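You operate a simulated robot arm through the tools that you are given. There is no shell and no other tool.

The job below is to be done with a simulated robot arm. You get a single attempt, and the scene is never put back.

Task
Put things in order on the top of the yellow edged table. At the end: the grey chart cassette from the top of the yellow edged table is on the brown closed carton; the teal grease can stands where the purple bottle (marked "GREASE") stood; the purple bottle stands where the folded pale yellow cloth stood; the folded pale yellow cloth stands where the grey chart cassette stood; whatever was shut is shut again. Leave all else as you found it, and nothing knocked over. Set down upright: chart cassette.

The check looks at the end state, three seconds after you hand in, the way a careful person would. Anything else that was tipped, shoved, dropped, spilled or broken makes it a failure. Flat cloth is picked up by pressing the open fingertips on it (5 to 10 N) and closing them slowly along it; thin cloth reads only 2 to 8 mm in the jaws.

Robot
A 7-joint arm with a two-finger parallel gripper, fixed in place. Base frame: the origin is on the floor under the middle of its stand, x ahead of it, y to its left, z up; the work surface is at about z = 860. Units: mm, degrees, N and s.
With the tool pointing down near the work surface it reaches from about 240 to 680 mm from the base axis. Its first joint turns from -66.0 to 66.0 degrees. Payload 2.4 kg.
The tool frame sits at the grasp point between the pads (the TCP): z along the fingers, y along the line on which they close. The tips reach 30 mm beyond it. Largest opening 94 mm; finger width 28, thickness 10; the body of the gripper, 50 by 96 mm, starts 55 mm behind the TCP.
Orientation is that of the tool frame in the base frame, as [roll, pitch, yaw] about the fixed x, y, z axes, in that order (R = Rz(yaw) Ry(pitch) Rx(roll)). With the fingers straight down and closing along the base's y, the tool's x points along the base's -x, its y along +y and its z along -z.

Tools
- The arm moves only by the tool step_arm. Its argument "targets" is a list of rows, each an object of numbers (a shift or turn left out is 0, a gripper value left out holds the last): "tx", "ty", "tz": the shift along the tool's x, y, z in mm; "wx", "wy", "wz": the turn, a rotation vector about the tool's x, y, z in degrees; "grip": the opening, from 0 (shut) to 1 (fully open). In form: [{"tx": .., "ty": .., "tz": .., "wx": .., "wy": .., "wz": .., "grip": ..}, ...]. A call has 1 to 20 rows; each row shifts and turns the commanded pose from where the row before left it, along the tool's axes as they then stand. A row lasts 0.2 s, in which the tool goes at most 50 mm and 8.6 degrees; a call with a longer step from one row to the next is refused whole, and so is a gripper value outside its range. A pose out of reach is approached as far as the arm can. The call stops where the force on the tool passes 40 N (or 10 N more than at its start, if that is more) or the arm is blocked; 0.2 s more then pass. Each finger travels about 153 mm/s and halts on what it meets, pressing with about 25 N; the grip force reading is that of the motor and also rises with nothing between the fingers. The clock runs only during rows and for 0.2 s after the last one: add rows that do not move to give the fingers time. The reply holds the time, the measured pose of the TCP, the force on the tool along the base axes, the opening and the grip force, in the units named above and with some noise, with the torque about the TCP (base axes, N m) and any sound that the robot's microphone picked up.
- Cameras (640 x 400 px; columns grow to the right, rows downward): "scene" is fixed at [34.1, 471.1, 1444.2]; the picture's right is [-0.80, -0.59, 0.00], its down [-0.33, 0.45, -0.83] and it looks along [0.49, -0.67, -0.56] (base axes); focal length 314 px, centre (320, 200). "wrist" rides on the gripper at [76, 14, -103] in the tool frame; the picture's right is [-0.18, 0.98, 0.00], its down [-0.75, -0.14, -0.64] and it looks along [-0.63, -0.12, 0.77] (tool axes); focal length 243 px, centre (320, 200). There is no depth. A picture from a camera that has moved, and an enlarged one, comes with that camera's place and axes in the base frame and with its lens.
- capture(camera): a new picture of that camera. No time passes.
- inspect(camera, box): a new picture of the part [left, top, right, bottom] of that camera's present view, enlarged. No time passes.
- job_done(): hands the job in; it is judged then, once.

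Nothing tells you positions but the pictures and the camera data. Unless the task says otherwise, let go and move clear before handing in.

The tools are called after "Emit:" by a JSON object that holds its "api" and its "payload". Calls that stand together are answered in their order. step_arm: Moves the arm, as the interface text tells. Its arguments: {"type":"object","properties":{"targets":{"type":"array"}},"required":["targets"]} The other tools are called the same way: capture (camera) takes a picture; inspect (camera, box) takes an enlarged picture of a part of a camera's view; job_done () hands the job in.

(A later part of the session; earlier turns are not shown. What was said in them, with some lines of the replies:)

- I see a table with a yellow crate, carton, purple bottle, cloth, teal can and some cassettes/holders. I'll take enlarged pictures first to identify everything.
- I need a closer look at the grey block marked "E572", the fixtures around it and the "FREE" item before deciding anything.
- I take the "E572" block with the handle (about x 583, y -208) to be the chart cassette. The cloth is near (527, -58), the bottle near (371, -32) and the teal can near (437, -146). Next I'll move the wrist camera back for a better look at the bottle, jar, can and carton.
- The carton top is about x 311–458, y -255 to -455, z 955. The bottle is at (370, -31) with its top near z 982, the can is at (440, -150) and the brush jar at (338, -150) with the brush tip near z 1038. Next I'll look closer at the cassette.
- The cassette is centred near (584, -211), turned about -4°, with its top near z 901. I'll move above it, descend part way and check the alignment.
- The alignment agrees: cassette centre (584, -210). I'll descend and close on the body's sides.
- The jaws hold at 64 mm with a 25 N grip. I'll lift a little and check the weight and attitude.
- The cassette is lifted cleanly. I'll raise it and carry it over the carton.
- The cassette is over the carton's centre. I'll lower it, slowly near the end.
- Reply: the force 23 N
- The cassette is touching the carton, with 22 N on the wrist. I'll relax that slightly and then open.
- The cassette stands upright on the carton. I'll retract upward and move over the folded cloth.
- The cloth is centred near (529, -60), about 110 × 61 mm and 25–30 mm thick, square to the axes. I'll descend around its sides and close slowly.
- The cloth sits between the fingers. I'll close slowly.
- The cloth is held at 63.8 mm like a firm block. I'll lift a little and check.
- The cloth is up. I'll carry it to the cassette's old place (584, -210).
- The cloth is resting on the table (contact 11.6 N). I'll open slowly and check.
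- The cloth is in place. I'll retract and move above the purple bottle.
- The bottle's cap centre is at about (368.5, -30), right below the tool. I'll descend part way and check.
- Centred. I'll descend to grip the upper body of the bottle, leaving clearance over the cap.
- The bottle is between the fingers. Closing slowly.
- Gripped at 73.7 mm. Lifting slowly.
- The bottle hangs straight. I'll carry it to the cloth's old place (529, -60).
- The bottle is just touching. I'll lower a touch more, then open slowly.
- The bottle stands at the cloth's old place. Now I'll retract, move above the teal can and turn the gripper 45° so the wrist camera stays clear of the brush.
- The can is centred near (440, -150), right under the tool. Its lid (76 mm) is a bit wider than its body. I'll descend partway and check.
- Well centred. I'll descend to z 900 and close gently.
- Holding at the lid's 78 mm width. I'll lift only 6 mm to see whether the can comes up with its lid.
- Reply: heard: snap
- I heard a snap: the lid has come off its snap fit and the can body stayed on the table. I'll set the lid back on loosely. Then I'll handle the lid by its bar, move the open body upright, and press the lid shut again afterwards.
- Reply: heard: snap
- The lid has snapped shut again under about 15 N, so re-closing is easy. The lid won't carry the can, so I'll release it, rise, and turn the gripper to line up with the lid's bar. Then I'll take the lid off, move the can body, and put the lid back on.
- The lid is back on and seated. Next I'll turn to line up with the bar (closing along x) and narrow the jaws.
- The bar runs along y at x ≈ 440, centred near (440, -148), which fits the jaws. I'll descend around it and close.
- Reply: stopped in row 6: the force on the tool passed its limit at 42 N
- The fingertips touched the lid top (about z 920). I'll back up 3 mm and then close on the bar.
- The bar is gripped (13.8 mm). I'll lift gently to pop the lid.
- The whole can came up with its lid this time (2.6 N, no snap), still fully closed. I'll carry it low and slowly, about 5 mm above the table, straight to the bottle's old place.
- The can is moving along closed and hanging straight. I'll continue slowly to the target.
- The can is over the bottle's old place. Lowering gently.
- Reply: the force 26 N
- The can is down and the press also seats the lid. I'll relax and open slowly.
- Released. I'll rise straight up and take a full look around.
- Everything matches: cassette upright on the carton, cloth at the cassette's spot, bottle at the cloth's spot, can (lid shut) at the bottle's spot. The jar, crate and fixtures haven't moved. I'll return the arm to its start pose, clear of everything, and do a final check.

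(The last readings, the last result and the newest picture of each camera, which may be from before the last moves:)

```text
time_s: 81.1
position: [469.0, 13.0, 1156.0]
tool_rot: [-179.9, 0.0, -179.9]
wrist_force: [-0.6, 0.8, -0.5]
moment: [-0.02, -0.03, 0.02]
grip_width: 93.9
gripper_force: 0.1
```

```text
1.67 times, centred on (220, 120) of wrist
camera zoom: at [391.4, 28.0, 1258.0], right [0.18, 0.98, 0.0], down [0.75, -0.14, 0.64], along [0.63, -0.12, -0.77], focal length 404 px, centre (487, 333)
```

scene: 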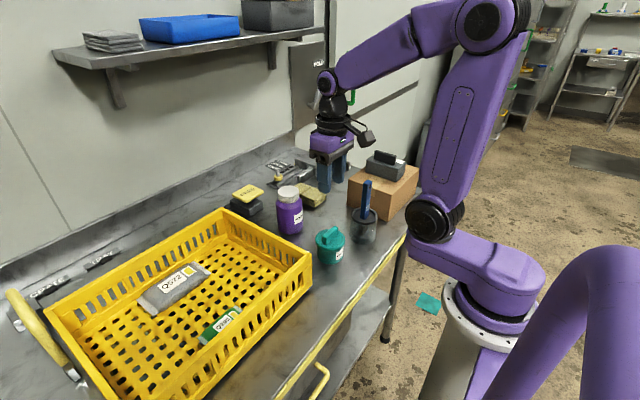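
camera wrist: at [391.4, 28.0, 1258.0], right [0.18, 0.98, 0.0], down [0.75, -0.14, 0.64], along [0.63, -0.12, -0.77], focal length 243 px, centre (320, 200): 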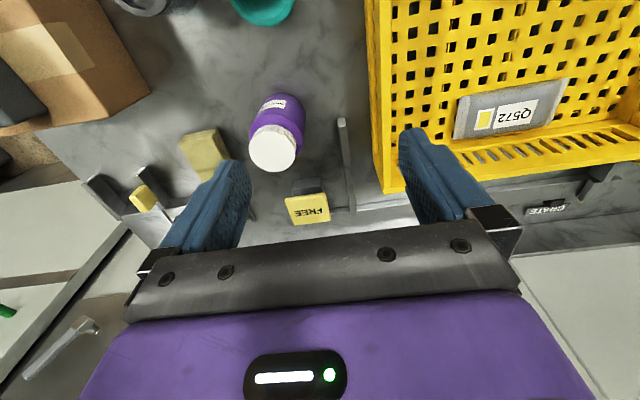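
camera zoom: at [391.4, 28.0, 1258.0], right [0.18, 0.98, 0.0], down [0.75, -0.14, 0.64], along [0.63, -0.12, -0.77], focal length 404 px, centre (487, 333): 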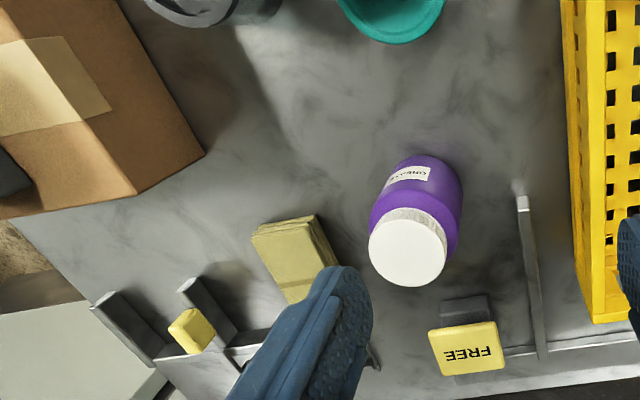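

The final views show every item in its intended place, upright and closed, with nothing else disturbed and the arm clear. I'm handing in the job.

Emit:
{"api": "job_done", "payload": {}}

```text
The job is handed in.
```

The table is in order and I've handed the job in; the last pictures show everything where you asked. The tool only confirmed that the job was received, so I don't have the result of the check.

- **Chart cassette (marked "E572"):** stands upright on the middle of the brown carton.
- **Folded cloth:** is where the cassette stood.
- **Purple bottle:** stands where the cloth was.
- **Teal grease can:** stands where the bottle was, with its lid on.

**Can lid:** the lid popped off with a snap on my first lift, when I gripped it by the rim. I pressed it back down until it snapped shut. I then lifted the can by the bar on the lid, and lid and can came up together. I pressed down again after placing it and heard no further snap, so I take the lid to be properly closed.

In the pictures nothing else on the table has moved: the brush jar, yellow crate, carton, "FREE" sign and metal fixtures are as I found them. The arm is back at its start position with the gripper open.
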